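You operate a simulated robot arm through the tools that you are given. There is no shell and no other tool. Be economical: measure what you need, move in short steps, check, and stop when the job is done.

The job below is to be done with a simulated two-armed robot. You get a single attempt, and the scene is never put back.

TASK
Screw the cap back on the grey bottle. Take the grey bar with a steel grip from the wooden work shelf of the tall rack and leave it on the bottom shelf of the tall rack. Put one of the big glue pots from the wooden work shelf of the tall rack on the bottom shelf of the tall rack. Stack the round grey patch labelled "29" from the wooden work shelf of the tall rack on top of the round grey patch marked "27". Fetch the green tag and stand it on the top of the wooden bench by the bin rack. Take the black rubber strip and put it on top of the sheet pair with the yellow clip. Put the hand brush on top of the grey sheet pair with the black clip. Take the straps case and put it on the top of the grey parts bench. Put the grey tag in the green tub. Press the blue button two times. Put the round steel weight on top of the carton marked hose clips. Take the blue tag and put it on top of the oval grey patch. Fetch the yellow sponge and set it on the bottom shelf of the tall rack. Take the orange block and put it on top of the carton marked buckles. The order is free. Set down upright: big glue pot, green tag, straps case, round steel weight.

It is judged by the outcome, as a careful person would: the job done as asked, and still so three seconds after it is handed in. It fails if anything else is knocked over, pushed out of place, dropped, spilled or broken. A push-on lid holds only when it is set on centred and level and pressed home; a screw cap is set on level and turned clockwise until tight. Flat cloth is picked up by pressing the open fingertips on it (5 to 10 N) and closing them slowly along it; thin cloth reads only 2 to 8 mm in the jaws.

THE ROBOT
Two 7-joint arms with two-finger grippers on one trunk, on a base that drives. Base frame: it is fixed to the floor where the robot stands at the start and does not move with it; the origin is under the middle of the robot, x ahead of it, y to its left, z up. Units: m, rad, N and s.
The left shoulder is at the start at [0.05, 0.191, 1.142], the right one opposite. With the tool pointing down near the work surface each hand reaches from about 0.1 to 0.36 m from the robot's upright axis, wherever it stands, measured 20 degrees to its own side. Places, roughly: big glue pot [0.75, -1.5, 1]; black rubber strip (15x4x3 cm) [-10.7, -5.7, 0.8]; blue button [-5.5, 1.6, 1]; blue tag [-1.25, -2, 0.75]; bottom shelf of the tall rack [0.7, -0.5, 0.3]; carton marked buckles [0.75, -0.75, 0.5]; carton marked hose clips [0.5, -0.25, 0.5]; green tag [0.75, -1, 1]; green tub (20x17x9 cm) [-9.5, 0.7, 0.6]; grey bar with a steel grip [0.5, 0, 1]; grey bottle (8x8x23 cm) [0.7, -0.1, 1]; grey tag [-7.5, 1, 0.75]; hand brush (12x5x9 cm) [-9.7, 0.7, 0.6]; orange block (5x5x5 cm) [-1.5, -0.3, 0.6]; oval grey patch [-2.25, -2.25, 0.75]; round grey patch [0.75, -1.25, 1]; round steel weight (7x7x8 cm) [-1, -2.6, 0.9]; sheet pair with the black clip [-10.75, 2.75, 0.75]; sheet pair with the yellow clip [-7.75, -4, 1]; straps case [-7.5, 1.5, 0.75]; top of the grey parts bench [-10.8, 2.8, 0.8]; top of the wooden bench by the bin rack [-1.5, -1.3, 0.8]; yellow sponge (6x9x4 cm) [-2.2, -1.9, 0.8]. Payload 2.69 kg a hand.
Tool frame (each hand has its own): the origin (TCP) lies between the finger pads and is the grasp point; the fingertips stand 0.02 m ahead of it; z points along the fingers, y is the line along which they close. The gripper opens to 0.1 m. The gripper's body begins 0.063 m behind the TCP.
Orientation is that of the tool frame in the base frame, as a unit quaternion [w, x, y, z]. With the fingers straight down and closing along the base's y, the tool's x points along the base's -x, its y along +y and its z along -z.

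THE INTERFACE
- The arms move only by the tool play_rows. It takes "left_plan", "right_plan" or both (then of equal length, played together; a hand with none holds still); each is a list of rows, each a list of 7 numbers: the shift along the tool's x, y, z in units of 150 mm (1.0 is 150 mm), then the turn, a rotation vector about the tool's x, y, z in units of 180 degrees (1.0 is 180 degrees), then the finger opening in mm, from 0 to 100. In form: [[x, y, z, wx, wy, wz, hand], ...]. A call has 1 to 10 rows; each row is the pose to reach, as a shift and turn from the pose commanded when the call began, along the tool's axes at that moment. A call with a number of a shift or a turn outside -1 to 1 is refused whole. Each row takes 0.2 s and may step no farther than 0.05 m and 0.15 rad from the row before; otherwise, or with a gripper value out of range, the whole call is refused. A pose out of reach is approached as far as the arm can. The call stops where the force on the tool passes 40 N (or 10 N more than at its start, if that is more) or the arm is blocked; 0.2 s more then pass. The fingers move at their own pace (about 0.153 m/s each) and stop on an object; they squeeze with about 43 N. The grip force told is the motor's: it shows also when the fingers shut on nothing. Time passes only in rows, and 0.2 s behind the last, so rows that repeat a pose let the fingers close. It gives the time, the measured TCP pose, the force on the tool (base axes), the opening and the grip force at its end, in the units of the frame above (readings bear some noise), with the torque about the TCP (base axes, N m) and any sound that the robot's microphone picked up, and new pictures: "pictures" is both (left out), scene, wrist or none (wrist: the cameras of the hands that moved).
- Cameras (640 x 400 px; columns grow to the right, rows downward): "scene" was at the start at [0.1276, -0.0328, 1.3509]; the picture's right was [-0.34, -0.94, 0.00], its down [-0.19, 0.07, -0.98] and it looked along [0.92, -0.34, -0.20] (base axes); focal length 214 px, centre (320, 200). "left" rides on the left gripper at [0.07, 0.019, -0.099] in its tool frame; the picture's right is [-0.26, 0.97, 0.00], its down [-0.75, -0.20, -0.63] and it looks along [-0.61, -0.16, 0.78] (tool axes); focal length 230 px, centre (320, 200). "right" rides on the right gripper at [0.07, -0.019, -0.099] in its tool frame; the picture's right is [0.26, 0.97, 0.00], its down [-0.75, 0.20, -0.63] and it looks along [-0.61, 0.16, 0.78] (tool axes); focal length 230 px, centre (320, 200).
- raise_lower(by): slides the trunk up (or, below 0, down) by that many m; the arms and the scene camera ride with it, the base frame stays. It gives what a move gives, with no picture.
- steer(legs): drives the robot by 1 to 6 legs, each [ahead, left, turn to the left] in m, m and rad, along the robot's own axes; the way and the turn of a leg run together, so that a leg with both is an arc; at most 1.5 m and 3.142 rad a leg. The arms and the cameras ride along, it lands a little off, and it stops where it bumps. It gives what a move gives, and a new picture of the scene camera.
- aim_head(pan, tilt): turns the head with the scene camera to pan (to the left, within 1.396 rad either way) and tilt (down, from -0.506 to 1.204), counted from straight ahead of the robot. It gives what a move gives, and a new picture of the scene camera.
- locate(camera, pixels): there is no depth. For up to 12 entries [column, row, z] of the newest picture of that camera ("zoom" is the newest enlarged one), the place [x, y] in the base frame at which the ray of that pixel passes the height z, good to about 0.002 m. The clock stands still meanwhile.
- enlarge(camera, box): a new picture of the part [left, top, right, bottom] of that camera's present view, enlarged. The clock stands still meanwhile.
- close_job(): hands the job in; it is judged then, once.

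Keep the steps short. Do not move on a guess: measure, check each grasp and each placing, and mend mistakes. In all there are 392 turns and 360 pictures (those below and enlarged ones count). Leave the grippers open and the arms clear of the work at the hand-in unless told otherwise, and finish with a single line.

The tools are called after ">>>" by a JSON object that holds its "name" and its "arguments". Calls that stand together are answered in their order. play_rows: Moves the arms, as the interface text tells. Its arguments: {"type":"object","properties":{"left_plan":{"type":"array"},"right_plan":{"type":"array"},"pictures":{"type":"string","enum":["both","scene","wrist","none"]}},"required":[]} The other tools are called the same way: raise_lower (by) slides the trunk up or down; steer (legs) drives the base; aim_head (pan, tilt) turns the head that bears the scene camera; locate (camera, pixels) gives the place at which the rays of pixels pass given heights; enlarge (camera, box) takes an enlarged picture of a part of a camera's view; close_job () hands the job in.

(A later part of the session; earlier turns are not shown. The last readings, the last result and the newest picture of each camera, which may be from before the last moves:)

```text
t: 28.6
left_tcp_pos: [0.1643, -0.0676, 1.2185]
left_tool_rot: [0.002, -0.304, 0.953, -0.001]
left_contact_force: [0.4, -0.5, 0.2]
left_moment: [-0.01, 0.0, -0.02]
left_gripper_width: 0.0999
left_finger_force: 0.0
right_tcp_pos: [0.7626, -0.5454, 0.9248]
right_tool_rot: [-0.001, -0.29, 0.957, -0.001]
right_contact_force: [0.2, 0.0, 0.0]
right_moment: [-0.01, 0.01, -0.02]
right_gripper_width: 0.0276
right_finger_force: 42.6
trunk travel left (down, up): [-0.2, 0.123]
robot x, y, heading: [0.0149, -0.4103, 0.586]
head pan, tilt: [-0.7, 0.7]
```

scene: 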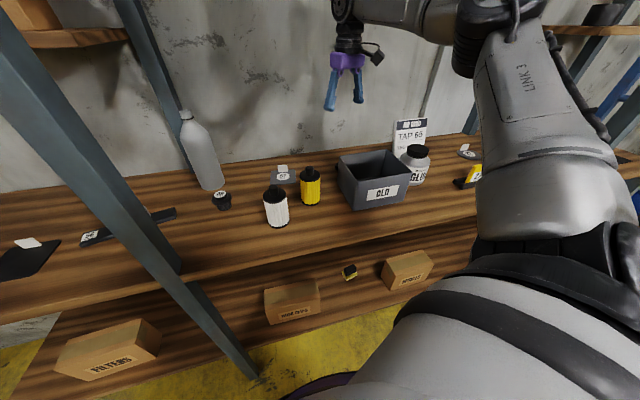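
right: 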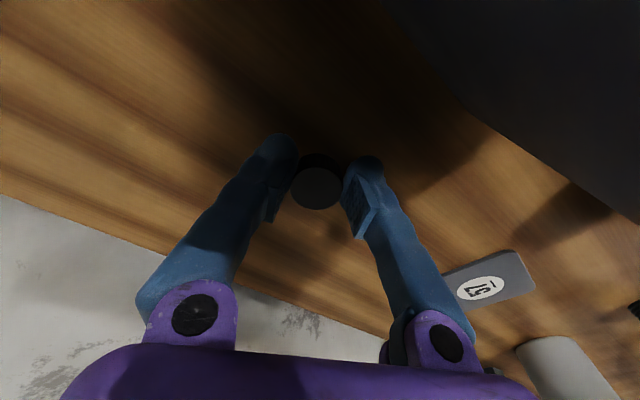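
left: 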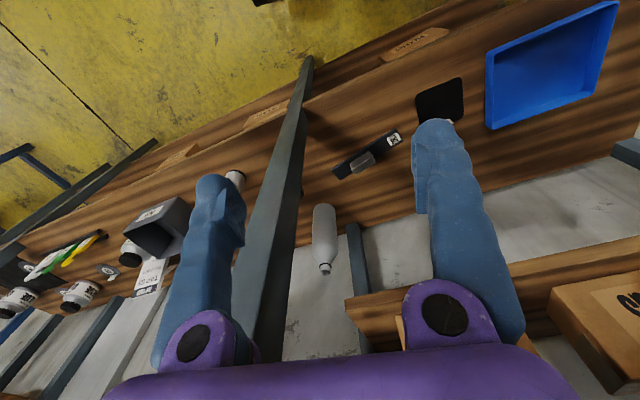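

Cap gripped (27.6 mm). I lift to z ≈1.2 and shift the base back left for the bottle.

>>> {"name": "play_rows", "arguments": {"right_plan": [[0, 0, -0.1, 0, 0, 0, 20], [0, 0, -0.35, 0, 0, 0, 20], [0, 0, -0.65, 0, 0, 0, 20], [0, 0, -0.95, 0, 0, 0, 20]], "pictures": "none"}}

>>> {"name": "play_rows", "arguments": {"right_plan": [[0.2, 0, -0.25, 0, 0, 0, 20], [0.4, 0, -0.5, 0, 0, 0, 20], [0.5, 0, -0.8, 0, 0, 0, 20]], "pictures": "none"}}

>>> {"name": "steer", "arguments": {"legs": [[0.076, 0.142, 0]]}}

```text
t: 29.6
left_tcp_pos: [0.1647, -0.0669, 1.2189]
left_tool_rot: [0.003, -0.305, 0.952, -0.002]
left_contact_force: [0.6, -0.1, -0.3]
left_moment: [0.01, 0.03, 0.01]
left_gripper_width: 0.0999
left_finger_force: 0.1
right_tcp_pos: [0.7624, -0.5419, 1.07]
right_tool_rot: [0.0, -0.289, 0.957, 0.0]
right_contact_force: [-0.5, 0.0, 0.5]
right_moment: [0.0, -0.02, -0.03]
right_gripper_width: 0.0275
right_finger_force: 43.3
trunk travel left (down, up): [-0.2, 0.123]
robot x, y, heading: [0.0146, -0.4067, 0.588]
head pan, tilt: [-0.7, 0.7]
```

```text
t: 30.4
left_tcp_pos: [0.163, -0.0668, 1.219]
left_tool_rot: [0.003, -0.304, 0.953, -0.002]
left_contact_force: [-0.7, -0.3, -0.5]
left_moment: [-0.01, 0.01, 0.0]
left_gripper_width: 0.1
left_finger_force: 0.0
right_tcp_pos: [0.6983, -0.5856, 1.1903]
right_tool_rot: [0.0, -0.289, 0.957, -0.001]
right_contact_force: [0.3, -0.5, 0.1]
right_moment: [-0.02, -0.03, 0.03]
right_gripper_width: 0.0272
right_finger_force: 42.9
trunk travel left (down, up): [-0.2, 0.123]
robot x, y, heading: [0.0102, -0.4052, 0.587]
head pan, tilt: [-0.7, 0.7]
```

```text
t: 32.3
left_tcp_pos: [0.1496, 0.096, 1.2183]
left_tool_rot: [0.002, -0.305, 0.952, -0.002]
left_contact_force: [-0.7, -0.1, -0.2]
left_moment: [0.0, -0.03, -0.02]
left_gripper_width: 0.0999
left_finger_force: 0.0
right_tcp_pos: [0.6857, -0.423, 1.1885]
right_tool_rot: [-0.001, -0.288, 0.958, 0.0]
right_contact_force: [0.3, 0.3, 0.3]
right_moment: [-0.02, -0.03, -0.02]
right_gripper_width: 0.0273
right_finger_force: 42.4
trunk travel left (down, up): [-0.2, 0.123]
robot x, y, heading: [-0.0013, -0.2395, 0.585]
head pan, tilt: [-0.7, 0.7]
```

scene: 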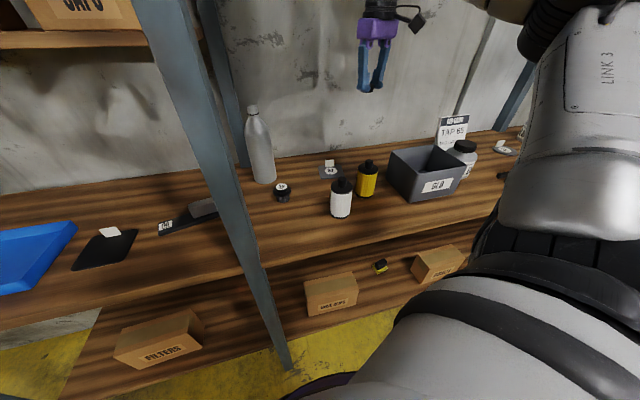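

I raise the trunk 0.1 to gain reach at neck height and zoom on the neck.

>>> {"name": "raise_lower", "arguments": {"by": 0.1}}

>>> {"name": "aim_head", "arguments": {"pan": -0.65, "tilt": 0.65}}

>>> {"name": "enlarge", "arguments": {"camera": "scene", "box": [200, 70, 300, 200]}}

```text
t: 33.6
left_tcp_pos: [0.1499, 0.0963, 1.3192]
left_tool_rot: [0.002, -0.305, 0.952, -0.001]
left_contact_force: [-0.4, -0.9, 0.0]
left_moment: [0.0, -0.01, 0.03]
left_gripper_width: 0.0999
left_finger_force: 0.2
right_tcp_pos: [0.6854, -0.4231, 1.2882]
right_tool_rot: [-0.001, -0.288, 0.958, 0.0]
right_contact_force: [0.3, -0.1, -0.8]
right_moment: [0.04, -0.01, 0.01]
right_gripper_width: 0.0274
right_finger_force: 43.1
trunk travel left (down, up): [-0.3, 0.023]
robot x, y, heading: [-0.0055, -0.2469, 0.584]
head pan, tilt: [-0.7, 0.7]
```

```text
t: 34.2
left_tcp_pos: [0.1502, 0.0968, 1.3178]
left_tool_rot: [0.003, -0.305, 0.952, -0.001]
left_contact_force: [0.0, -0.2, 0.0]
left_moment: [0.04, 0.0, 0.01]
left_gripper_width: 0.0999
left_finger_force: 0.0
right_tcp_pos: [0.6862, -0.4228, 1.2888]
right_tool_rot: [0.0, -0.289, 0.957, 0.0]
right_contact_force: [-0.7, -0.2, -0.8]
right_moment: [0.01, 0.03, 0.02]
right_gripper_width: 0.0276
right_finger_force: 42.6
trunk travel left (down, up): [-0.3, 0.023]
robot x, y, heading: [-0.0067, -0.2432, 0.588]
head pan, tilt: [-0.649, 0.649]
```

scene: 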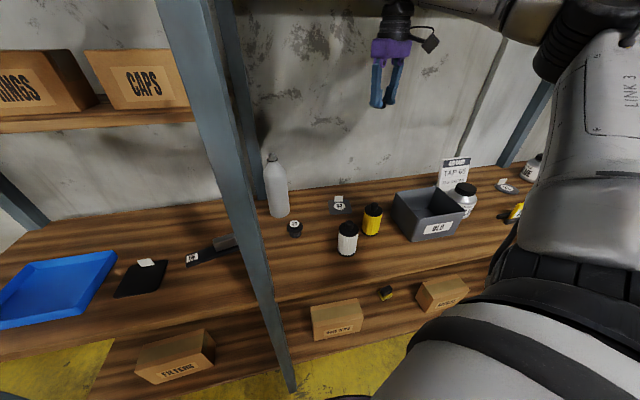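

```text
3.08 times, centred on (250, 135) of scene
```

zoom: 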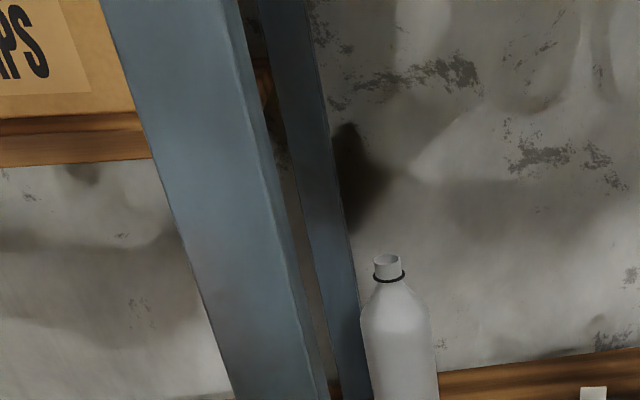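

I check where the upper shelf's end is relative to the bottle neck, by rays.

>>> {"name": "locate", "arguments": {"camera": "zoom", "pixels": [[388, 260, 1.12], [388, 260, 1.13], [388, 260, 1.14], [268, 80, 1.25], [268, 80, 1.3], [268, 80, 1.35], [278, 130, 1.25], [278, 130, 1.2], [150, 155, 1.25], [150, 155, 1.2]]}}

>>> {"name": "locate", "arguments": {"camera": "scene", "pixels": [[279, 216, 0.9], [190, 122, 1.2], [0, 132, 1.2], [190, 122, 1.25], [0, 132, 1.25]]}}

```text
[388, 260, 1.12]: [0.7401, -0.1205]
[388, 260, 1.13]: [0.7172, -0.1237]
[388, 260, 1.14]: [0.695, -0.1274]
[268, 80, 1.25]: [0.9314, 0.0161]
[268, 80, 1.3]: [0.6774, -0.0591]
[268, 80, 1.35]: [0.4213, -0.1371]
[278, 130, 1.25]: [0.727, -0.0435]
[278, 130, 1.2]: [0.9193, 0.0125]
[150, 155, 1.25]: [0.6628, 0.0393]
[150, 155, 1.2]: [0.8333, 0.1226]
```

```text
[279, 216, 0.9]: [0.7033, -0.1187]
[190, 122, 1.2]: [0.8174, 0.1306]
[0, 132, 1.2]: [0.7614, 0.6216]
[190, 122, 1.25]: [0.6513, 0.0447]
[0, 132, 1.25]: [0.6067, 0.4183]
```

The neck is at about [0.712,-0.123], top 1.13; the upper shelf ends at y≈-0.05, so there's room. I carry the cap over in two halves, staying at z≥1.25, and look.

>>> {"name": "play_rows", "arguments": {"right_plan": [[-0.16, 0.2, 0, 0, 0, 0, 20], [-0.32, 0.4, 0, 0, 0, 0, 20], [-0.48, 0.6, 0, 0, 0, 0, 20], [-0.6, 0.75, 0, 0, 0, 0, 20]], "pictures": "none"}}

>>> {"name": "play_rows", "arguments": {"right_plan": [[-0.16, 0.2, 0.0, 0, 0, 0, 20], [-0.32, 0.4, 0.1, 0, 0, 0, 20], [-0.48, 0.6, 0.2, 0, 0, 0, 20], [-0.62, 0.75, 0.3, 0, 0, 0, 20], [-0.62, 0.75, 0.3, 0, 0, 0, 20]], "pictures": "both"}}

```text
t: 35.2
left_tcp_pos: [0.149, 0.0977, 1.3189]
left_tool_rot: [0.002, -0.305, 0.952, -0.003]
left_contact_force: [-0.1, 0.7, -0.8]
left_moment: [0.0, 0.0, -0.01]
left_gripper_width: 0.0999
left_finger_force: 0.0
right_tcp_pos: [0.6997, -0.2793, 1.2886]
right_tool_rot: [0.0, -0.289, 0.957, -0.002]
right_contact_force: [-0.4, -0.1, 0.2]
right_moment: [-0.04, 0.02, 0.01]
right_gripper_width: 0.0276
right_finger_force: 43.2
trunk travel left (down, up): [-0.3, 0.023]
robot x, y, heading: [-0.0085, -0.2441, 0.582]
head pan, tilt: [-0.649, 0.649]
```

```text
t: 36.4
left_tcp_pos: [0.148, 0.0939, 1.3199]
left_tool_rot: [0.003, -0.304, 0.953, -0.002]
left_contact_force: [0.6, -0.1, -0.4]
left_moment: [0.08, -0.02, 0.0]
left_gripper_width: 0.1002
left_finger_force: 0.0
right_tcp_pos: [0.6805, -0.1792, 1.2273]
right_tool_rot: [0.001, -0.289, 0.957, 0.001]
right_contact_force: [-0.9, -0.8, 0.1]
right_moment: [0.04, -0.01, 0.0]
right_gripper_width: 0.0274
right_finger_force: 43.2
right hand out of reach, approached as far as the arm can: row 2, 3, 4, 5
trunk travel left (down, up): [-0.3, 0.023]
robot x, y, heading: [-0.0053, -0.2467, 0.582]
head pan, tilt: [-0.649, 0.649]
```

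scene: 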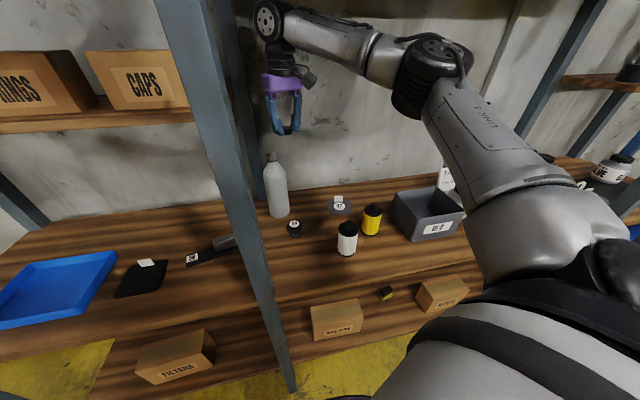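
right: 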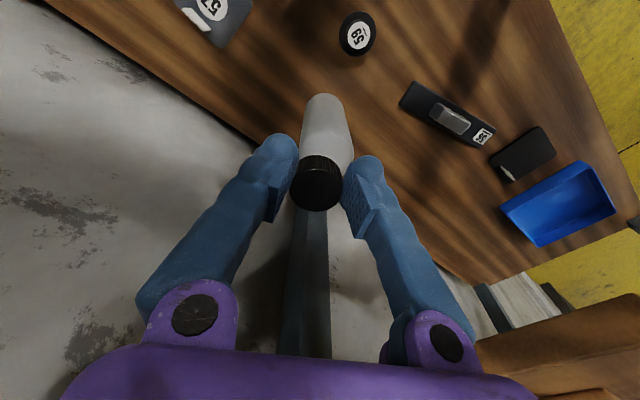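

The arm is at its limit here. I translate the base by (+0.015,+0.055), which puts the hand nearly above the neck at safe height.

>>> {"name": "steer", "arguments": {"legs": [[0.043, 0.038, 0]]}}

>>> {"name": "play_rows", "arguments": {"right_plan": [[0, 0, 0, 0, 0, 0, 20]], "pictures": "wrist"}}

```text
t: 37.5
left_tcp_pos: [0.1627, 0.1514, 1.3185]
left_tool_rot: [0.003, -0.305, 0.952, -0.002]
left_contact_force: [0.5, -0.1, 0.1]
left_moment: [-0.01, 0.03, -0.01]
left_gripper_width: 0.1
left_finger_force: 0.1
right_tcp_pos: [0.6955, -0.1213, 1.2259]
right_tool_rot: [0.0, -0.29, 0.957, 0.0]
right_contact_force: [-0.2, -0.8, -0.2]
right_moment: [0.0, 0.0, -0.01]
right_gripper_width: 0.0275
right_finger_force: 43.1
trunk travel left (down, up): [-0.3, 0.023]
robot x, y, heading: [0.009, -0.1856, 0.582]
head pan, tilt: [-0.649, 0.649]
```

scene: 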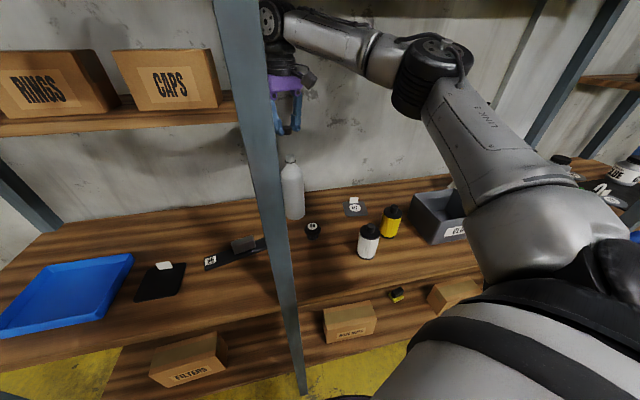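

```text
t: 37.9
left_tcp_pos: [0.1642, 0.1513, 1.319]
left_tool_rot: [0.003, -0.305, 0.952, -0.001]
left_contact_force: [-0.6, 0.1, -0.6]
left_moment: [0.02, 0.0, -0.01]
left_gripper_width: 0.1001
left_finger_force: 0.1
right_tcp_pos: [0.6945, -0.1241, 1.2277]
right_tool_rot: [0.001, -0.288, 0.958, 0.0]
right_contact_force: [0.6, -0.5, -0.4]
right_moment: [0.03, 0.0, 0.0]
right_gripper_width: 0.0273
right_finger_force: 42.9
trunk travel left (down, up): [-0.3, 0.023]
robot x, y, heading: [0.0103, -0.1906, 0.59]
head pan, tilt: [-0.649, 0.649]
```

right: 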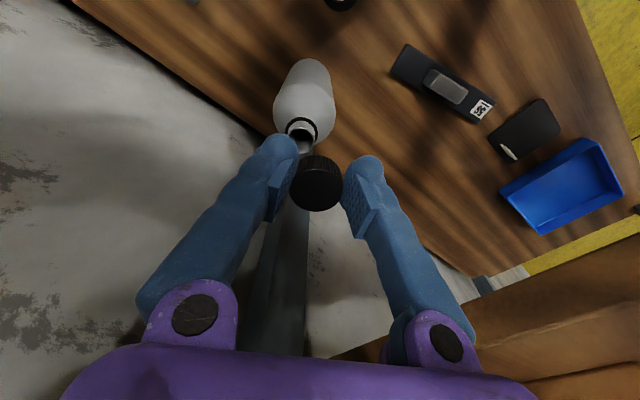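

>>> {"name": "enlarge", "arguments": {"camera": "right", "box": [260, 100, 360, 160]}}

>>> {"name": "locate", "arguments": {"camera": "scene", "pixels": [[290, 159, 1.12], [290, 159, 1.13], [290, 159, 1.14]]}}

```text
6.40 times, centred on (310, 130) of right
```

zoom: 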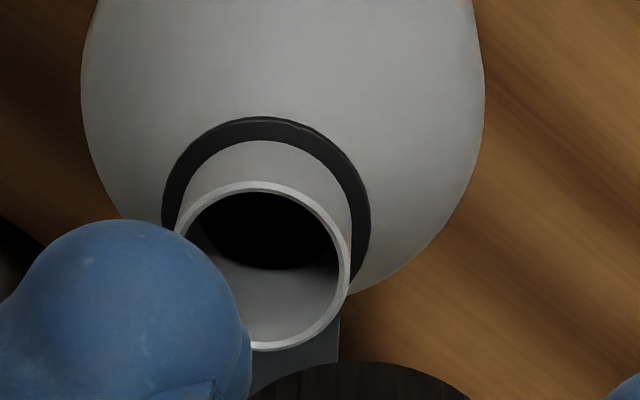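

```text
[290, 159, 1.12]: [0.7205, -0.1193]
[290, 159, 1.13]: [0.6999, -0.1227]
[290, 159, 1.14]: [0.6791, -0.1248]
```

>>> {"name": "locate", "arguments": {"camera": "zoom", "pixels": [[262, 266, 1.12], [262, 266, 1.13], [262, 266, 1.125], [350, 266, 1.13], [174, 266, 1.13], [262, 182, 1.13], [262, 350, 1.13]]}}

```text
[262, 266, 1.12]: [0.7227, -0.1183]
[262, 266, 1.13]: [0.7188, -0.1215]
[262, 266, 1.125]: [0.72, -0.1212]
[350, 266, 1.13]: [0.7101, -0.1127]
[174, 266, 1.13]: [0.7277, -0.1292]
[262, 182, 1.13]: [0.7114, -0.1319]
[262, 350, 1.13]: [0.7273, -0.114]
```

Neck centre ≈[0.721,-0.119], top 1.122. I move over it and down to TCP z 1.165 (cap bottom ≈1.14).

>>> {"name": "play_rows", "arguments": {"right_plan": [[-0.165, -0.07, 0, 0, 0, 0, 20], [-0.165, -0.07, 0.2, 0, 0, 0, 20], [-0.165, -0.07, 0.41, 0, 0, 0, 20], [-0.165, -0.07, 0.41, 0, 0, 0, 20]], "pictures": "both"}}

>>> {"name": "enlarge", "arguments": {"camera": "scene", "box": [255, 95, 335, 175]}}

```text
t: 38.9
left_tcp_pos: [0.1627, 0.1509, 1.3194]
left_tool_rot: [0.004, -0.305, 0.952, -0.001]
left_contact_force: [-0.8, 0.5, 1.0]
left_moment: [0.01, 0.08, 0.01]
left_gripper_width: 0.1001
left_finger_force: 0.1
right_tcp_pos: [0.7132, -0.124, 1.1644]
right_tool_rot: [0.0, -0.289, 0.957, 0.001]
right_contact_force: [0.3, 0.9, 0.7]
right_moment: [0.02, -0.02, 0.02]
right_gripper_width: 0.0275
right_finger_force: 42.9
right hand out of reach, approached as far as the arm can: row 1, 2, 3, 4
trunk travel left (down, up): [-0.3, 0.023]
robot x, y, heading: [0.0097, -0.1909, 0.59]
head pan, tilt: [-0.649, 0.649]
```

scene: 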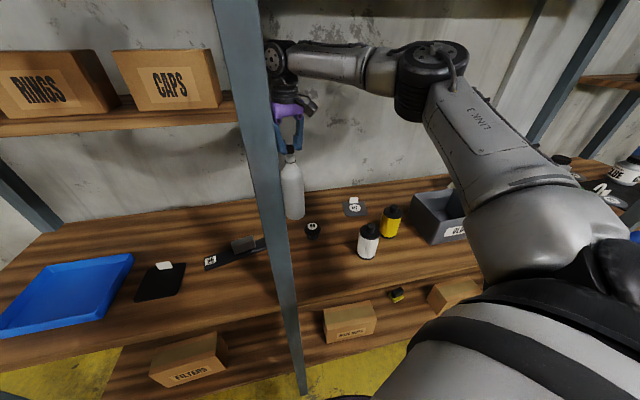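
right: 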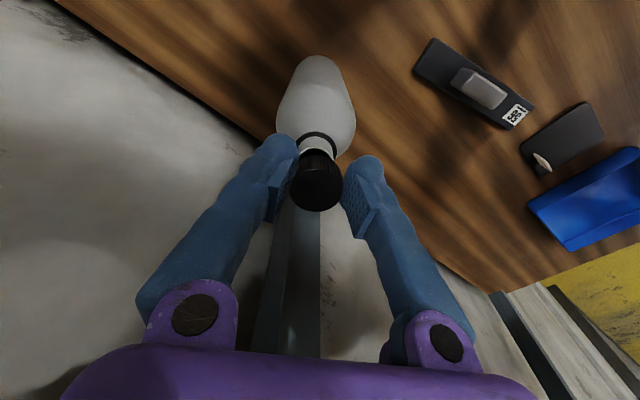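

```text
5.00 times, centred on (295, 135) of scene
```

zoom: 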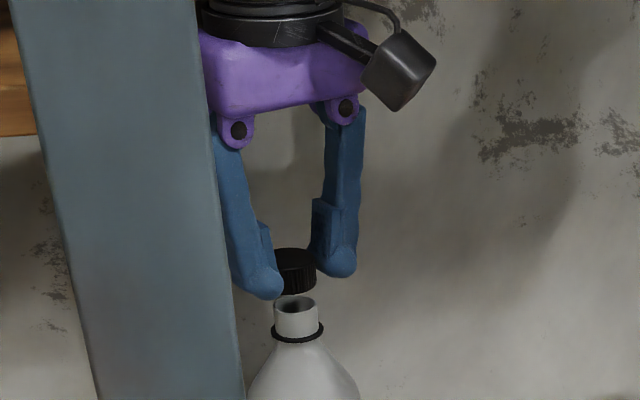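

Still slightly short. I raise the trunk 0.02 and nudge the base by +0.018 in x.

>>> {"name": "raise_lower", "arguments": {"by": 0.02}}

>>> {"name": "steer", "arguments": {"legs": [[0.0215, 0.002, 0]]}}

>>> {"name": "play_rows", "arguments": {"right_plan": [[0, 0, 0.05, 0, 0, 0, 20], [0, 0, 0.05, 0, 0, 0, 20]], "pictures": "wrist"}}

>>> {"name": "enlarge", "arguments": {"camera": "right", "box": [260, 110, 380, 230]}}

```text
t: 39.5
left_tcp_pos: [0.1643, 0.1513, 1.3386]
left_tool_rot: [0.003, -0.306, 0.952, -0.001]
left_contact_force: [0.6, -0.2, 0.0]
left_moment: [-0.02, -0.02, -0.02]
left_gripper_width: 0.1001
left_finger_force: 0.1
right_tcp_pos: [0.7135, -0.1238, 1.1865]
right_tool_rot: [0.0, -0.289, 0.957, 0.001]
right_contact_force: [-0.3, -0.2, 0.3]
right_moment: [-0.03, 0.02, -0.03]
right_gripper_width: 0.0272
right_finger_force: 42.9
trunk travel left (down, up): [-0.32, 0.003]
robot x, y, heading: [0.0105, -0.1886, 0.586]
head pan, tilt: [-0.649, 0.649]
```

```text
t: 40.3
left_tcp_pos: [0.1788, 0.1625, 1.3398]
left_tool_rot: [0.003, -0.306, 0.952, 0.0]
left_contact_force: [-0.2, -1.7, 0.1]
left_moment: [0.02, -0.02, -0.01]
left_gripper_width: 0.0998
left_finger_force: 0.1
right_tcp_pos: [0.7286, -0.1112, 1.1859]
right_tool_rot: [0.002, -0.287, 0.958, 0.0]
right_contact_force: [0.1, -0.1, 0.0]
right_moment: [-0.01, -0.02, 0.01]
right_gripper_width: 0.0274
right_finger_force: 42.3
trunk travel left (down, up): [-0.32, 0.003]
robot x, y, heading: [0.027, -0.1727, 0.585]
head pan, tilt: [-0.649, 0.649]
```

scene: 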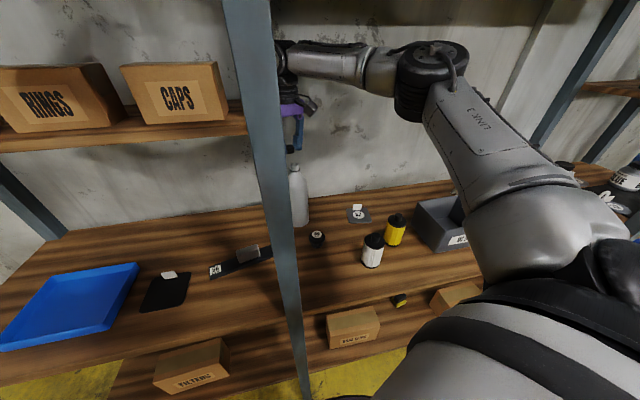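

```text
t: 40.9
left_tcp_pos: [0.1794, 0.1646, 1.3387]
left_tool_rot: [0.004, -0.304, 0.953, -0.001]
left_contact_force: [0.5, -0.7, -0.2]
left_moment: [0.0, 0.03, -0.01]
left_gripper_width: 0.0999
left_finger_force: 0.1
right_tcp_pos: [0.73, -0.1097, 1.1774]
right_tool_rot: [0.002, -0.288, 0.957, 0.0]
right_contact_force: [-0.2, -0.6, 0.3]
right_moment: [-0.05, -0.02, 0.0]
right_gripper_width: 0.0273
right_finger_force: 42.8
trunk travel left (down, up): [-0.32, 0.003]
robot x, y, heading: [0.0231, -0.1749, 0.586]
head pan, tilt: [-0.649, 0.649]
```

right: 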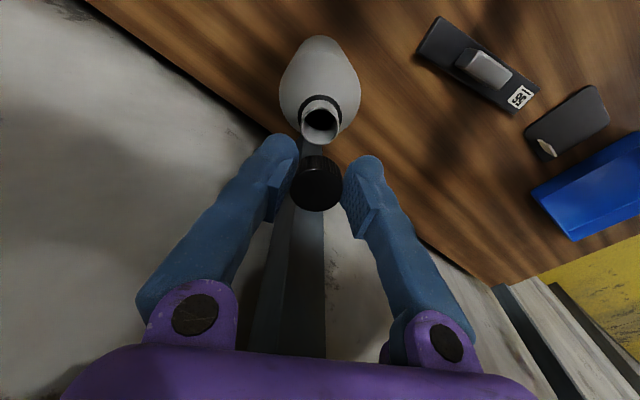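

```text
3.33 times, centred on (320, 170) of right
```

zoom: 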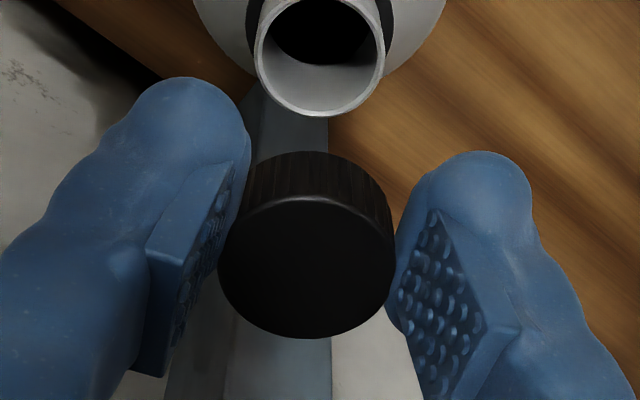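

>>> {"name": "locate", "arguments": {"camera": "zoom", "pixels": [[320, 48, 1.122], [320, 48, 1.125], [384, 48, 1.122], [255, 48, 1.122], [306, 267, 1.172], [219, 267, 1.172], [394, 267, 1.172]]}}

```text
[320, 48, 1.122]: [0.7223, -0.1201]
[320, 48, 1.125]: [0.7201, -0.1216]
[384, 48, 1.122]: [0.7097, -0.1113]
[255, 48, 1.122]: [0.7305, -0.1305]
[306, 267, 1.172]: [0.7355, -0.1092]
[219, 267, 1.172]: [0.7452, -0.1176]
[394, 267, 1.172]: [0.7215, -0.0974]
```

Neck ≈[0.7215,-0.120], cap ≈[0.733,-0.109]. I correct by (-0.011,-0.011) and lower to TCP 1.154, then check from both views.

>>> {"name": "play_rows", "arguments": {"right_plan": [[0.102, -0.02, 0.0, 0, 0, 0, 20], [0.102, -0.02, 0.15, 0, 0, 0, 20], [0.102, -0.02, 0.15, 0, 0, 0, 20]], "pictures": "wrist"}}

>>> {"name": "enlarge", "arguments": {"camera": "right", "box": [260, 110, 380, 230]}}

>>> {"name": "enlarge", "arguments": {"camera": "scene", "box": [265, 130, 335, 180]}}

```text
t: 41.7
left_tcp_pos: [0.179, 0.1642, 1.3394]
left_tool_rot: [0.004, -0.305, 0.952, -0.001]
left_contact_force: [-0.8, 0.0, -0.9]
left_moment: [0.02, -0.01, -0.03]
left_gripper_width: 0.1
left_finger_force: 0.0
right_tcp_pos: [0.7176, -0.1235, 1.1559]
right_tool_rot: [0.001, -0.288, 0.958, 0.0]
right_contact_force: [-0.5, -0.3, 0.8]
right_moment: [0.0, -0.07, -0.01]
right_gripper_width: 0.0275
right_finger_force: 43.3
trunk travel left (down, up): [-0.32, 0.003]
robot x, y, heading: [0.0264, -0.178, 0.582]
head pan, tilt: [-0.649, 0.649]
```

right: 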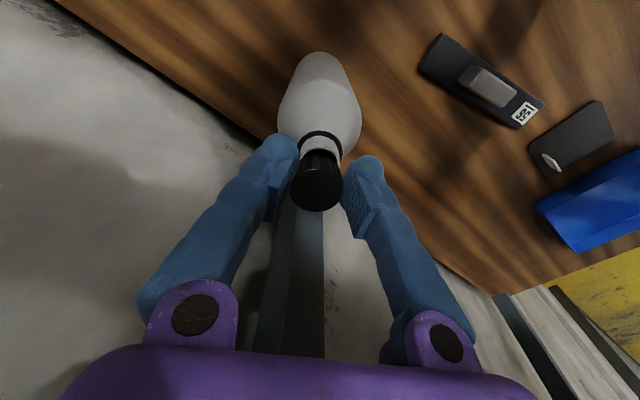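

```text
3.33 times, centred on (320, 170) of right
```

zoom: 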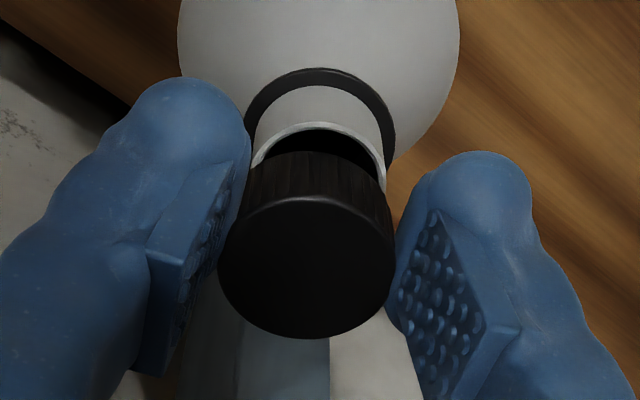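

```text
8.00 times, centred on (300, 155) of scene
```

zoom: 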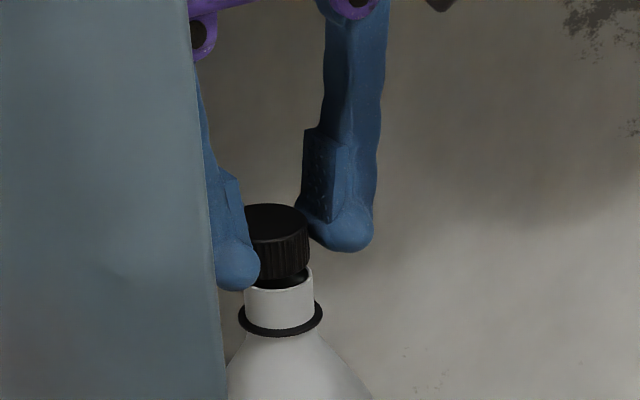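

>>> {"name": "enlarge", "arguments": {"camera": "right", "box": [260, 110, 380, 230]}}

>>> {"name": "locate", "arguments": {"camera": "zoom", "pixels": [[319, 123, 1.122], [250, 167, 1.122], [387, 167, 1.122], [306, 268, 1.152], [306, 268, 1.145], [219, 268, 1.152], [394, 268, 1.152], [306, 338, 1.152]]}}

```text
3.33 times, centred on (320, 170) of right
```

zoom: 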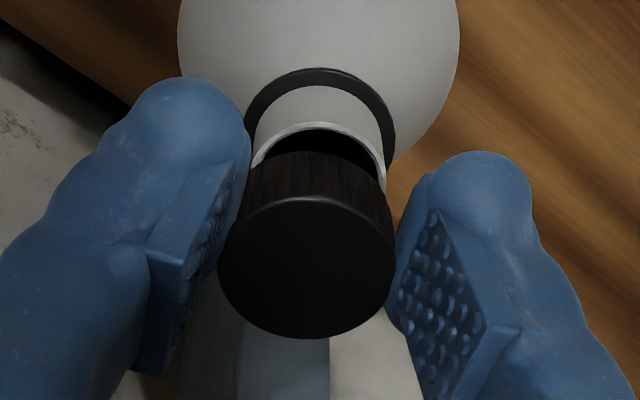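

```text
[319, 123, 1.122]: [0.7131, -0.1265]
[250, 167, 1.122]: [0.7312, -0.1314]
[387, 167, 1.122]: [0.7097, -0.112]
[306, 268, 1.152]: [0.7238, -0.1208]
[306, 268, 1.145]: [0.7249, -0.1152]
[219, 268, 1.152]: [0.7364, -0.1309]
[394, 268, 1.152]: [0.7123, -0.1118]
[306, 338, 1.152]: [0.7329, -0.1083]
```

Alignment is within about 2–3 mm. I nudge (0,-0.0025) and lower 5 mm gently to touch.

>>> {"name": "play_rows", "arguments": {"right_plan": [[0.009, -0.014, 0.0, 0, 0, 0, 20], [0.009, -0.014, 0.015, 0, 0, 0, 20], [0.009, -0.014, 0.03, 0, 0, 0, 20], [0.009, -0.014, 0.04, 0, 0, 0, 20], [0.009, -0.014, 0.04, 0, 0, 0, 20]], "pictures": "none"}}

>>> {"name": "enlarge", "arguments": {"camera": "scene", "box": [265, 130, 335, 180]}}

>>> {"name": "enlarge", "arguments": {"camera": "right", "box": [260, 110, 380, 230]}}

```text
t: 42.9
left_tcp_pos: [0.1781, 0.1638, 1.3399]
left_tool_rot: [0.003, -0.306, 0.952, -0.002]
left_contact_force: [0.5, 0.2, 1.3]
left_moment: [0.02, 0.02, 0.01]
left_gripper_width: 0.1
left_finger_force: 0.0
right_tcp_pos: [0.7178, -0.1257, 1.1513]
right_tool_rot: [0.002, -0.289, 0.957, 0.002]
right_contact_force: [1.0, 0.9, 10.0]
right_moment: [0.05, 0.0, -0.02]
right_gripper_width: 0.0273
right_finger_force: 42.8
trunk travel left (down, up): [-0.32, 0.003]
robot x, y, heading: [0.0244, -0.1757, 0.582]
head pan, tilt: [-0.649, 0.649]
```

```text
8.00 times, centred on (300, 155) of scene
```

zoom: 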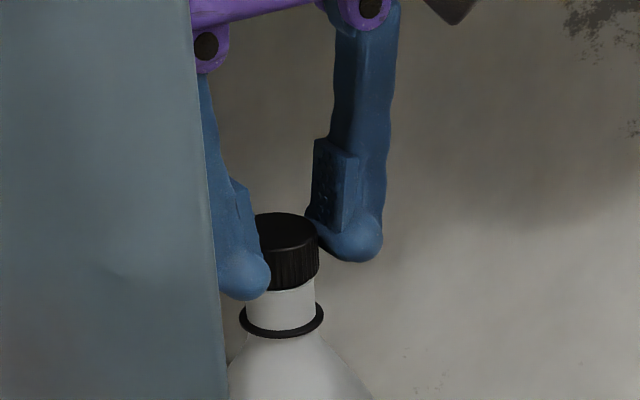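

```text
3.33 times, centred on (320, 170) of right
```

zoom: 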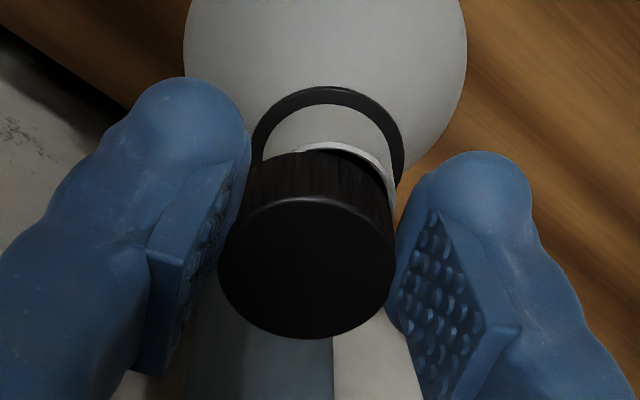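

Contact (10 N), and the wrist view shows the rim peeking out at the right: the cap must go ~4 mm toward -x. I lift 4 mm, shift, and look.

>>> {"name": "play_rows", "arguments": {"right_plan": [[0, 0, -0.03, 0, 0, 0, 20], [0.022, 0.015, -0.03, 0, 0, 0, 20], [0.022, 0.015, -0.03, 0, 0, 0, 20]], "pictures": "none"}}

>>> {"name": "enlarge", "arguments": {"camera": "right", "box": [260, 110, 380, 230]}}

>>> {"name": "enlarge", "arguments": {"camera": "scene", "box": [265, 130, 335, 180]}}

```text
t: 43.7
left_tcp_pos: [0.1797, 0.1639, 1.3385]
left_tool_rot: [0.003, -0.305, 0.953, -0.001]
left_contact_force: [-0.5, 0.2, -0.1]
left_moment: [-0.02, 0.03, 0.01]
left_gripper_width: 0.1
left_finger_force: 0.1
right_tcp_pos: [0.715, -0.1261, 1.1535]
right_tool_rot: [0.001, -0.289, 0.957, 0.0]
right_contact_force: [0.0, 0.0, -0.4]
right_moment: [-0.01, 0.01, -0.01]
right_gripper_width: 0.0275
right_finger_force: 42.5
trunk travel left (down, up): [-0.32, 0.003]
robot x, y, heading: [0.0233, -0.18, 0.583]
head pan, tilt: [-0.649, 0.649]
```

```text
3.33 times, centred on (320, 170) of right
```

zoom: 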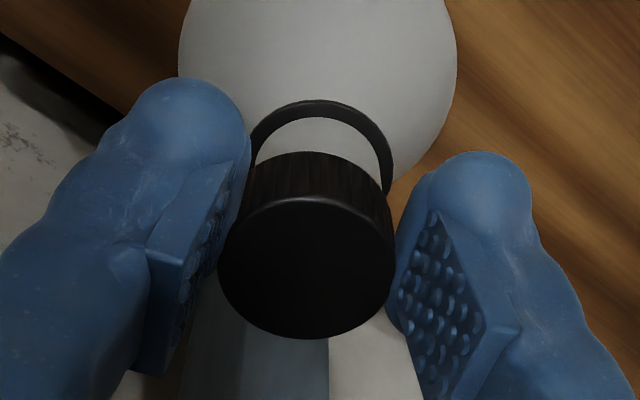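

```text
8.00 times, centred on (300, 155) of scene
```

zoom: 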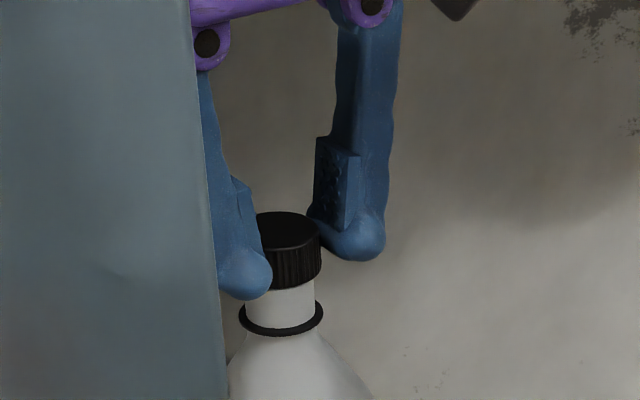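

>>> {"name": "enlarge", "arguments": {"camera": "right", "box": [260, 110, 380, 230]}}

>>> {"name": "locate", "arguments": {"camera": "zoom", "pixels": [[319, 100, 1.11], [394, 170, 1.11], [247, 150, 1.11], [306, 338, 1.1435], [219, 262, 1.1435], [394, 262, 1.1435], [306, 151, 1.1285]]}}

```text
3.33 times, centred on (320, 170) of right
```

zoom: 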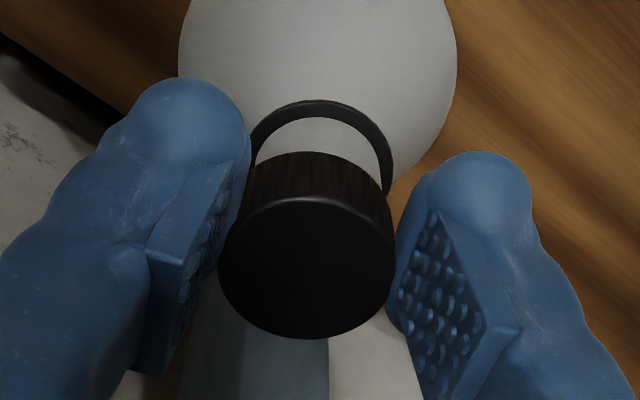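

```text
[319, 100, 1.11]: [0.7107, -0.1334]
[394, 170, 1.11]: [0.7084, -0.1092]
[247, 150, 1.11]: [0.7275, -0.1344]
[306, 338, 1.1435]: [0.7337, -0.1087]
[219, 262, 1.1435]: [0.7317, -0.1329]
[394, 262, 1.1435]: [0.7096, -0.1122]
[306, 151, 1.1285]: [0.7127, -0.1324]
```

Cap and neck agree within ~2 mm now. I make a last 1.5 mm nudge, press lightly and turn clockwise 73°.

>>> {"name": "play_rows", "arguments": {"right_plan": [[0.01, 0.004, 0.015, 0, 0, 0, 20], [0.01, 0.004, 0.033, 0, 0, 0.0, 20], [0.01, 0.004, 0.035, 0, 0, 0.045, 20], [0.01, 0.004, 0.036, 0, 0, 0.09, 20], [0.01, 0.004, 0.037, 0, 0, 0.135, 20], [0.01, 0.004, 0.038, 0, 0, 0.18, 20], [0.01, 0.004, 0.039, 0, 0, 0.225, 20], [0.01, 0.004, 0.04, 0, 0, 0.27, 20], [0.01, 0.004, 0.041, 0, 0, 0.315, 20], [0.01, 0.004, 0.042, 0, 0, 0.36, 20]], "pictures": "wrist"}}

>>> {"name": "enlarge", "arguments": {"camera": "scene", "box": [265, 130, 335, 180]}}

```text
t: 45.9
left_tcp_pos: [0.1787, 0.1638, 1.3394]
left_tool_rot: [0.003, -0.305, 0.952, -0.001]
left_contact_force: [-0.3, -1.0, -0.3]
left_moment: [0.01, 0.01, -0.03]
left_gripper_width: 0.0996
left_finger_force: 0.1
right_tcp_pos: [0.7125, -0.1248, 1.1484]
right_tool_rot: [0.001, 0.27, 0.963, 0.001]
right_contact_force: [0.5, -0.6, 0.8]
right_moment: [0.0, -0.04, 0.01]
right_gripper_width: 0.0272
right_finger_force: 42.6
trunk travel left (down, up): [-0.32, 0.003]
robot x, y, heading: [0.0266, -0.1758, 0.584]
head pan, tilt: [-0.649, 0.649]
```

right: 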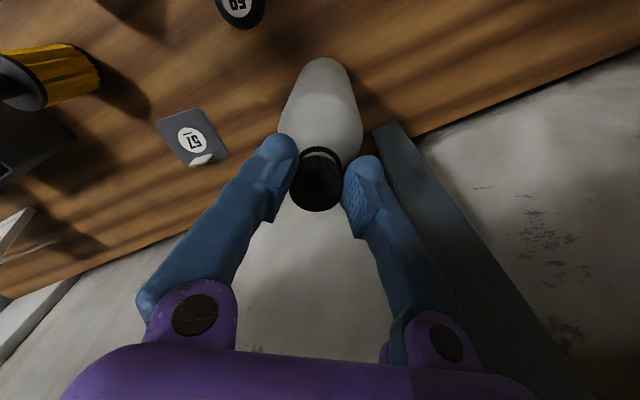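

```text
8.00 times, centred on (300, 155) of scene
```

zoom: 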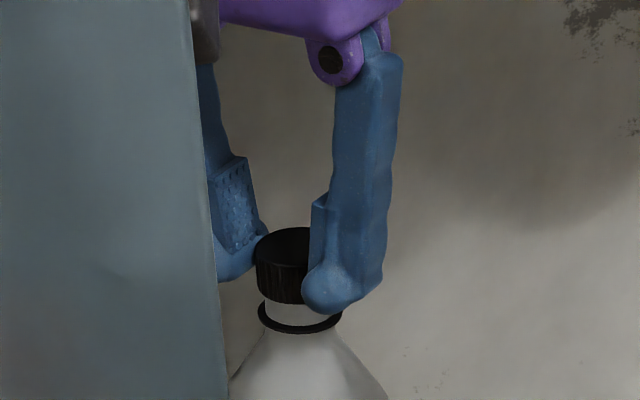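

Cap dropped over the neck (force ~0), but the ring seems shifted ~5 mm right. I check the whole bottle.

>>> {"name": "enlarge", "arguments": {"camera": "scene", "box": [240, 120, 360, 240]}}

>>> {"name": "enlarge", "arguments": {"camera": "right", "box": [260, 110, 380, 230]}}

```text
3.33 times, centred on (300, 180) of scene
```

zoom: 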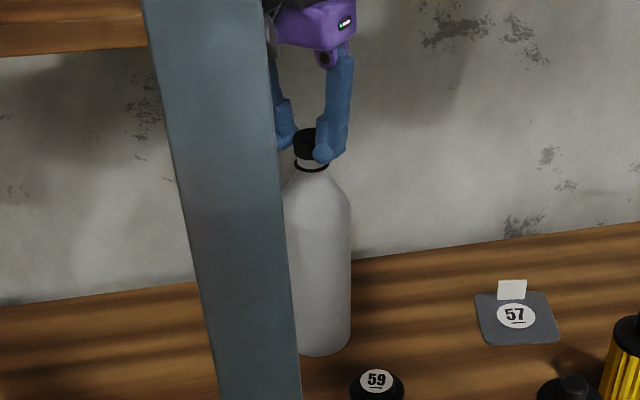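

```text
3.33 times, centred on (320, 170) of right
```

zoom: 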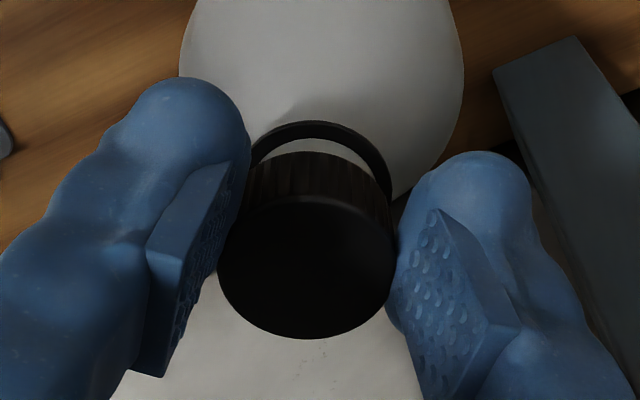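

The bottle stands upright; the cap sits ~9 mm off the tool axis (toward tool -x), so turning orbits it. I release, move tool x by -9.5 mm to centre on the cap, and regrip.

>>> {"name": "play_rows", "arguments": {"right_plan": [[0, 0, 0, 0, 0, 0, 30], [0, 0, 0, 0, 0, 0, 45], [0, 0, 0, 0, 0, 0, 60], [-0.063, 0, 0, 0, 0, 0, 60], [-0.063, 0, 0, 0, 0, 0, 60]], "pictures": "wrist"}}

>>> {"name": "enlarge", "arguments": {"camera": "scene", "box": [265, 130, 335, 180]}}

>>> {"name": "enlarge", "arguments": {"camera": "right", "box": [260, 110, 380, 230]}}

```text
t: 47.1
left_tcp_pos: [0.1794, 0.1645, 1.3387]
left_tool_rot: [0.004, -0.305, 0.952, -0.002]
left_contact_force: [-0.7, -0.7, 0.7]
left_moment: [0.01, 0.03, -0.02]
left_gripper_width: 0.1
left_finger_force: 0.2
right_tcp_pos: [0.72, -0.13, 1.1477]
right_tool_rot: [-0.001, 0.27, 0.963, 0.001]
right_contact_force: [0.7, 0.0, 0.7]
right_moment: [-0.03, 0.02, -0.02]
right_gripper_width: 0.0603
right_finger_force: 0.1
trunk travel left (down, up): [-0.32, 0.003]
robot x, y, heading: [0.0256, -0.1757, 0.585]
head pan, tilt: [-0.649, 0.649]
```

right: 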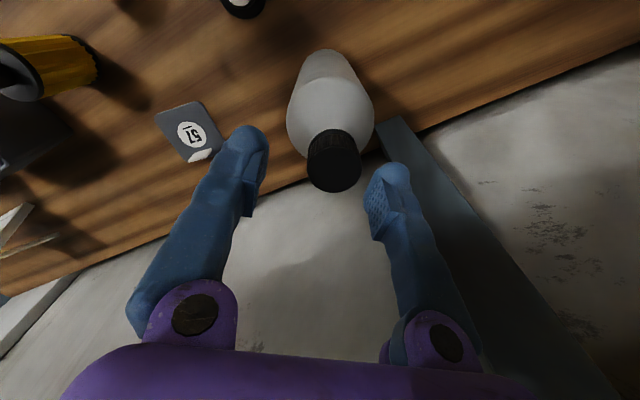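

```text
8.00 times, centred on (300, 155) of scene
```

zoom: 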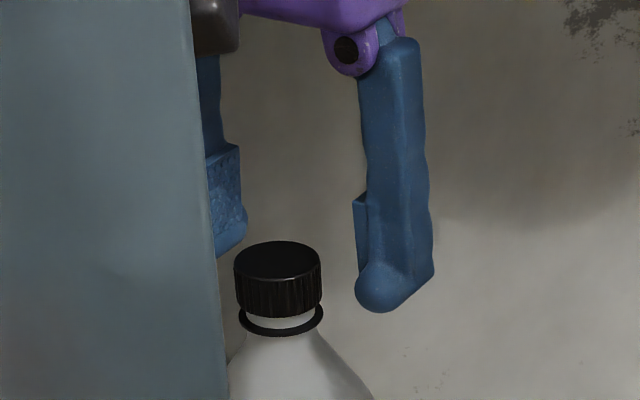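

```text
3.33 times, centred on (320, 170) of right
```

zoom: 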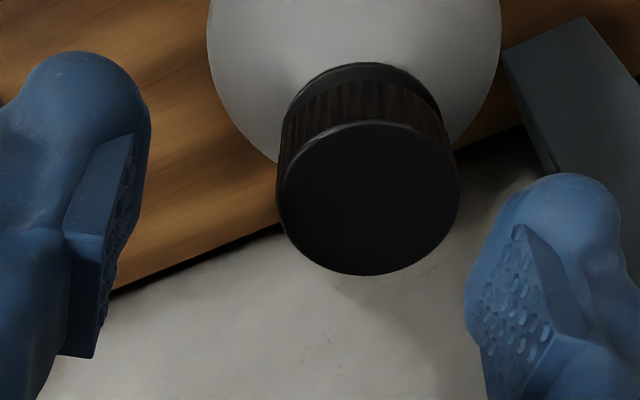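

The bottle stood back upright and the cap sits level on the neck. I locate its centre to grip it truly centred.

>>> {"name": "locate", "arguments": {"camera": "zoom", "pixels": [[277, 198, 1.131], [459, 198, 1.131], [368, 275, 1.131], [368, 119, 1.131], [368, 198, 1.131]]}}

>>> {"name": "enlarge", "arguments": {"camera": "scene", "box": [265, 130, 335, 180]}}

>>> {"name": "locate", "arguments": {"camera": "zoom", "pixels": [[279, 262, 1.125], [279, 262, 1.131], [279, 262, 1.137]]}}

```text
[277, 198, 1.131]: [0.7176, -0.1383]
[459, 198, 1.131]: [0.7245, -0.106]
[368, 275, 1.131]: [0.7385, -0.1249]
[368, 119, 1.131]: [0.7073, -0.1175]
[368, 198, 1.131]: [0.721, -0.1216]
```

```text
8.00 times, centred on (300, 155) of scene
```

zoom: 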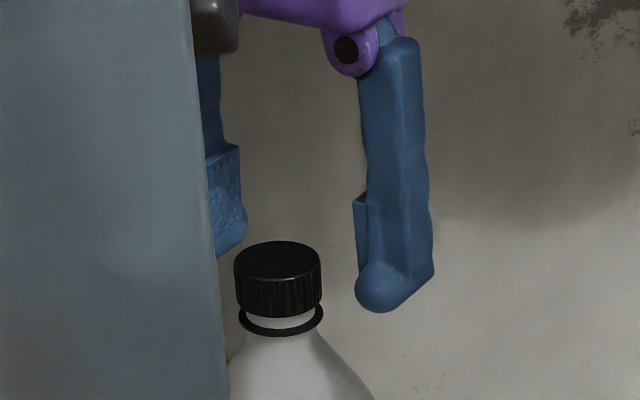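

```text
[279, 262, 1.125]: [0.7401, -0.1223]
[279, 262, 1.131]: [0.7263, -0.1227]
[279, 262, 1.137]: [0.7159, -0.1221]
```

Cap centre ≈[0.722,-0.122], top ≈1.133. With the fingers open I centre on it and rotate the hand back counter-clockwise 72°.

>>> {"name": "play_rows", "arguments": {"right_plan": [[0.016, 0.053, 0, 0, 0, 0, 60], [0.016, 0.053, 0, 0, 0, -0.045, 60], [0.016, 0.053, 0, 0, 0, -0.09, 60], [0.016, 0.053, 0, 0, 0, -0.135, 60], [0.016, 0.053, 0, 0, 0, -0.18, 60], [0.016, 0.053, 0, 0, 0, -0.225, 60], [0.016, 0.053, 0, 0, 0, -0.27, 60], [0.016, 0.053, 0, 0, 0, -0.315, 60], [0.016, 0.053, 0, 0, 0, -0.36, 60], [0.016, 0.053, 0, 0, 0, -0.4, 60]], "pictures": "wrist"}}

>>> {"name": "enlarge", "arguments": {"camera": "right", "box": [260, 110, 380, 230]}}

```text
t: 49.3
left_tcp_pos: [0.1789, 0.1647, 1.3391]
left_tool_rot: [0.002, -0.306, 0.952, -0.001]
left_contact_force: [0.5, -1.1, 0.2]
left_moment: [0.01, -0.03, -0.02]
left_gripper_width: 0.1
left_finger_force: 0.0
right_tcp_pos: [0.7233, -0.1223, 1.1484]
right_tool_rot: [0.001, -0.35, 0.937, 0.0]
right_contact_force: [-0.5, 1.1, 0.6]
right_moment: [0.01, -0.04, 0.02]
right_gripper_width: 0.06
right_finger_force: 0.1
trunk travel left (down, up): [-0.32, 0.003]
robot x, y, heading: [0.0241, -0.1755, 0.585]
head pan, tilt: [-0.649, 0.649]
```

right: 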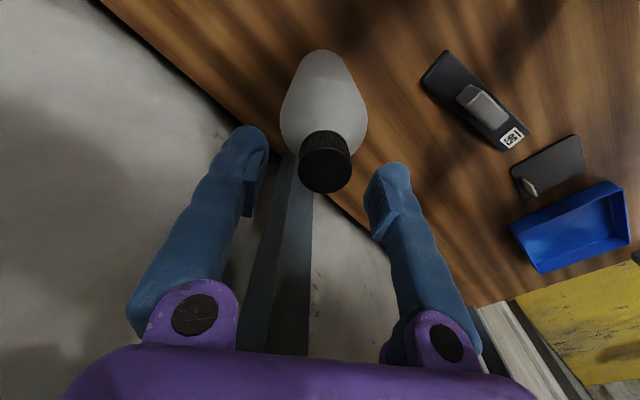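

```text
3.33 times, centred on (320, 170) of right
```

zoom: 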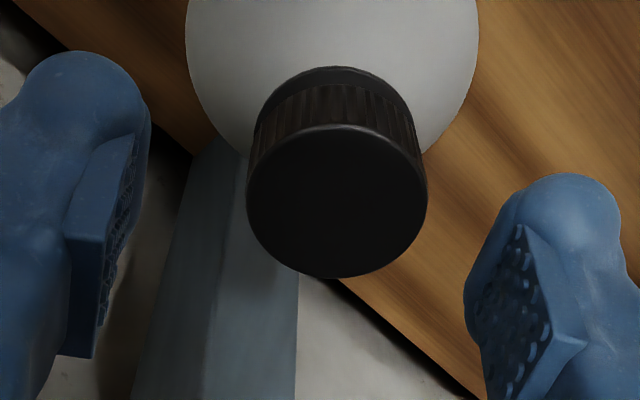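

>>> {"name": "play_rows", "arguments": {"right_plan": [[0.013, 0.017, 0.03, 0, 0, 0, 60], [0.013, 0.017, 0.06, 0, 0, 0, 60], [0.013, 0.017, 0.06, 0, 0, 0, 40], [0.013, 0.017, 0.06, 0, 0, 0, 20], [0.013, 0.017, 0.06, 0, 0, 0, 20]], "pictures": "none"}}

>>> {"name": "play_rows", "arguments": {"right_plan": [[0, 0, 0.0, 0, 0, 0.045, 20], [0, 0, 0.002, 0, 0, 0.09, 20], [0, 0, 0.003, 0, 0, 0.135, 20], [0, 0, 0.004, 0, 0, 0.18, 20], [0, 0, 0.005, 0, 0, 0.225, 20], [0, 0, 0.006, 0, 0, 0.27, 20], [0, 0, 0.007, 0, 0, 0.315, 20], [0, 0, 0.008, 0, 0, 0.36, 20], [0, 0, 0.008, 0, 0, 0.4, 20], [0, 0, 0.008, 0, 0, 0.44, 20]], "pictures": "none"}}

>>> {"name": "enlarge", "arguments": {"camera": "scene", "box": [265, 130, 335, 180]}}

```text
t: 50.5
left_tcp_pos: [0.1791, 0.1643, 1.3385]
left_tool_rot: [0.003, -0.305, 0.952, -0.001]
left_contact_force: [0.5, -0.4, 0.0]
left_moment: [0.0, 0.01, -0.02]
left_gripper_width: 0.1002
left_finger_force: 0.0
right_tcp_pos: [0.7199, -0.1229, 1.1391]
right_tool_rot: [0.001, -0.348, 0.937, 0.0]
right_contact_force: [0.0, -0.3, -0.1]
right_moment: [-0.01, -0.05, 0.0]
right_gripper_width: 0.0267
right_finger_force: 42.9
trunk travel left (down, up): [-0.32, 0.003]
robot x, y, heading: [0.0232, -0.1739, 0.585]
head pan, tilt: [-0.649, 0.649]
```

```text
t: 52.7
left_tcp_pos: [0.1783, 0.1647, 1.3387]
left_tool_rot: [0.002, -0.305, 0.952, -0.002]
left_contact_force: [0.3, 0.5, -0.1]
left_moment: [0.01, 0.0, -0.01]
left_gripper_width: 0.1002
left_finger_force: 0.1
right_tcp_pos: [0.719, -0.1214, 1.1366]
right_tool_rot: [0.002, 0.331, 0.944, 0.002]
right_contact_force: [0.4, 0.7, 3.5]
right_moment: [-0.01, -0.05, -0.03]
right_gripper_width: 0.0268
right_finger_force: 43.0
trunk travel left (down, up): [-0.32, 0.003]
robot x, y, heading: [0.0282, -0.1753, 0.582]
head pan, tilt: [-0.649, 0.649]
```

```text
8.00 times, centred on (300, 155) of scene
```

zoom: 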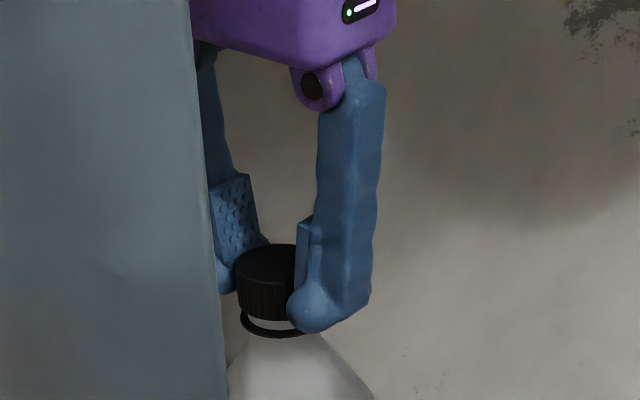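

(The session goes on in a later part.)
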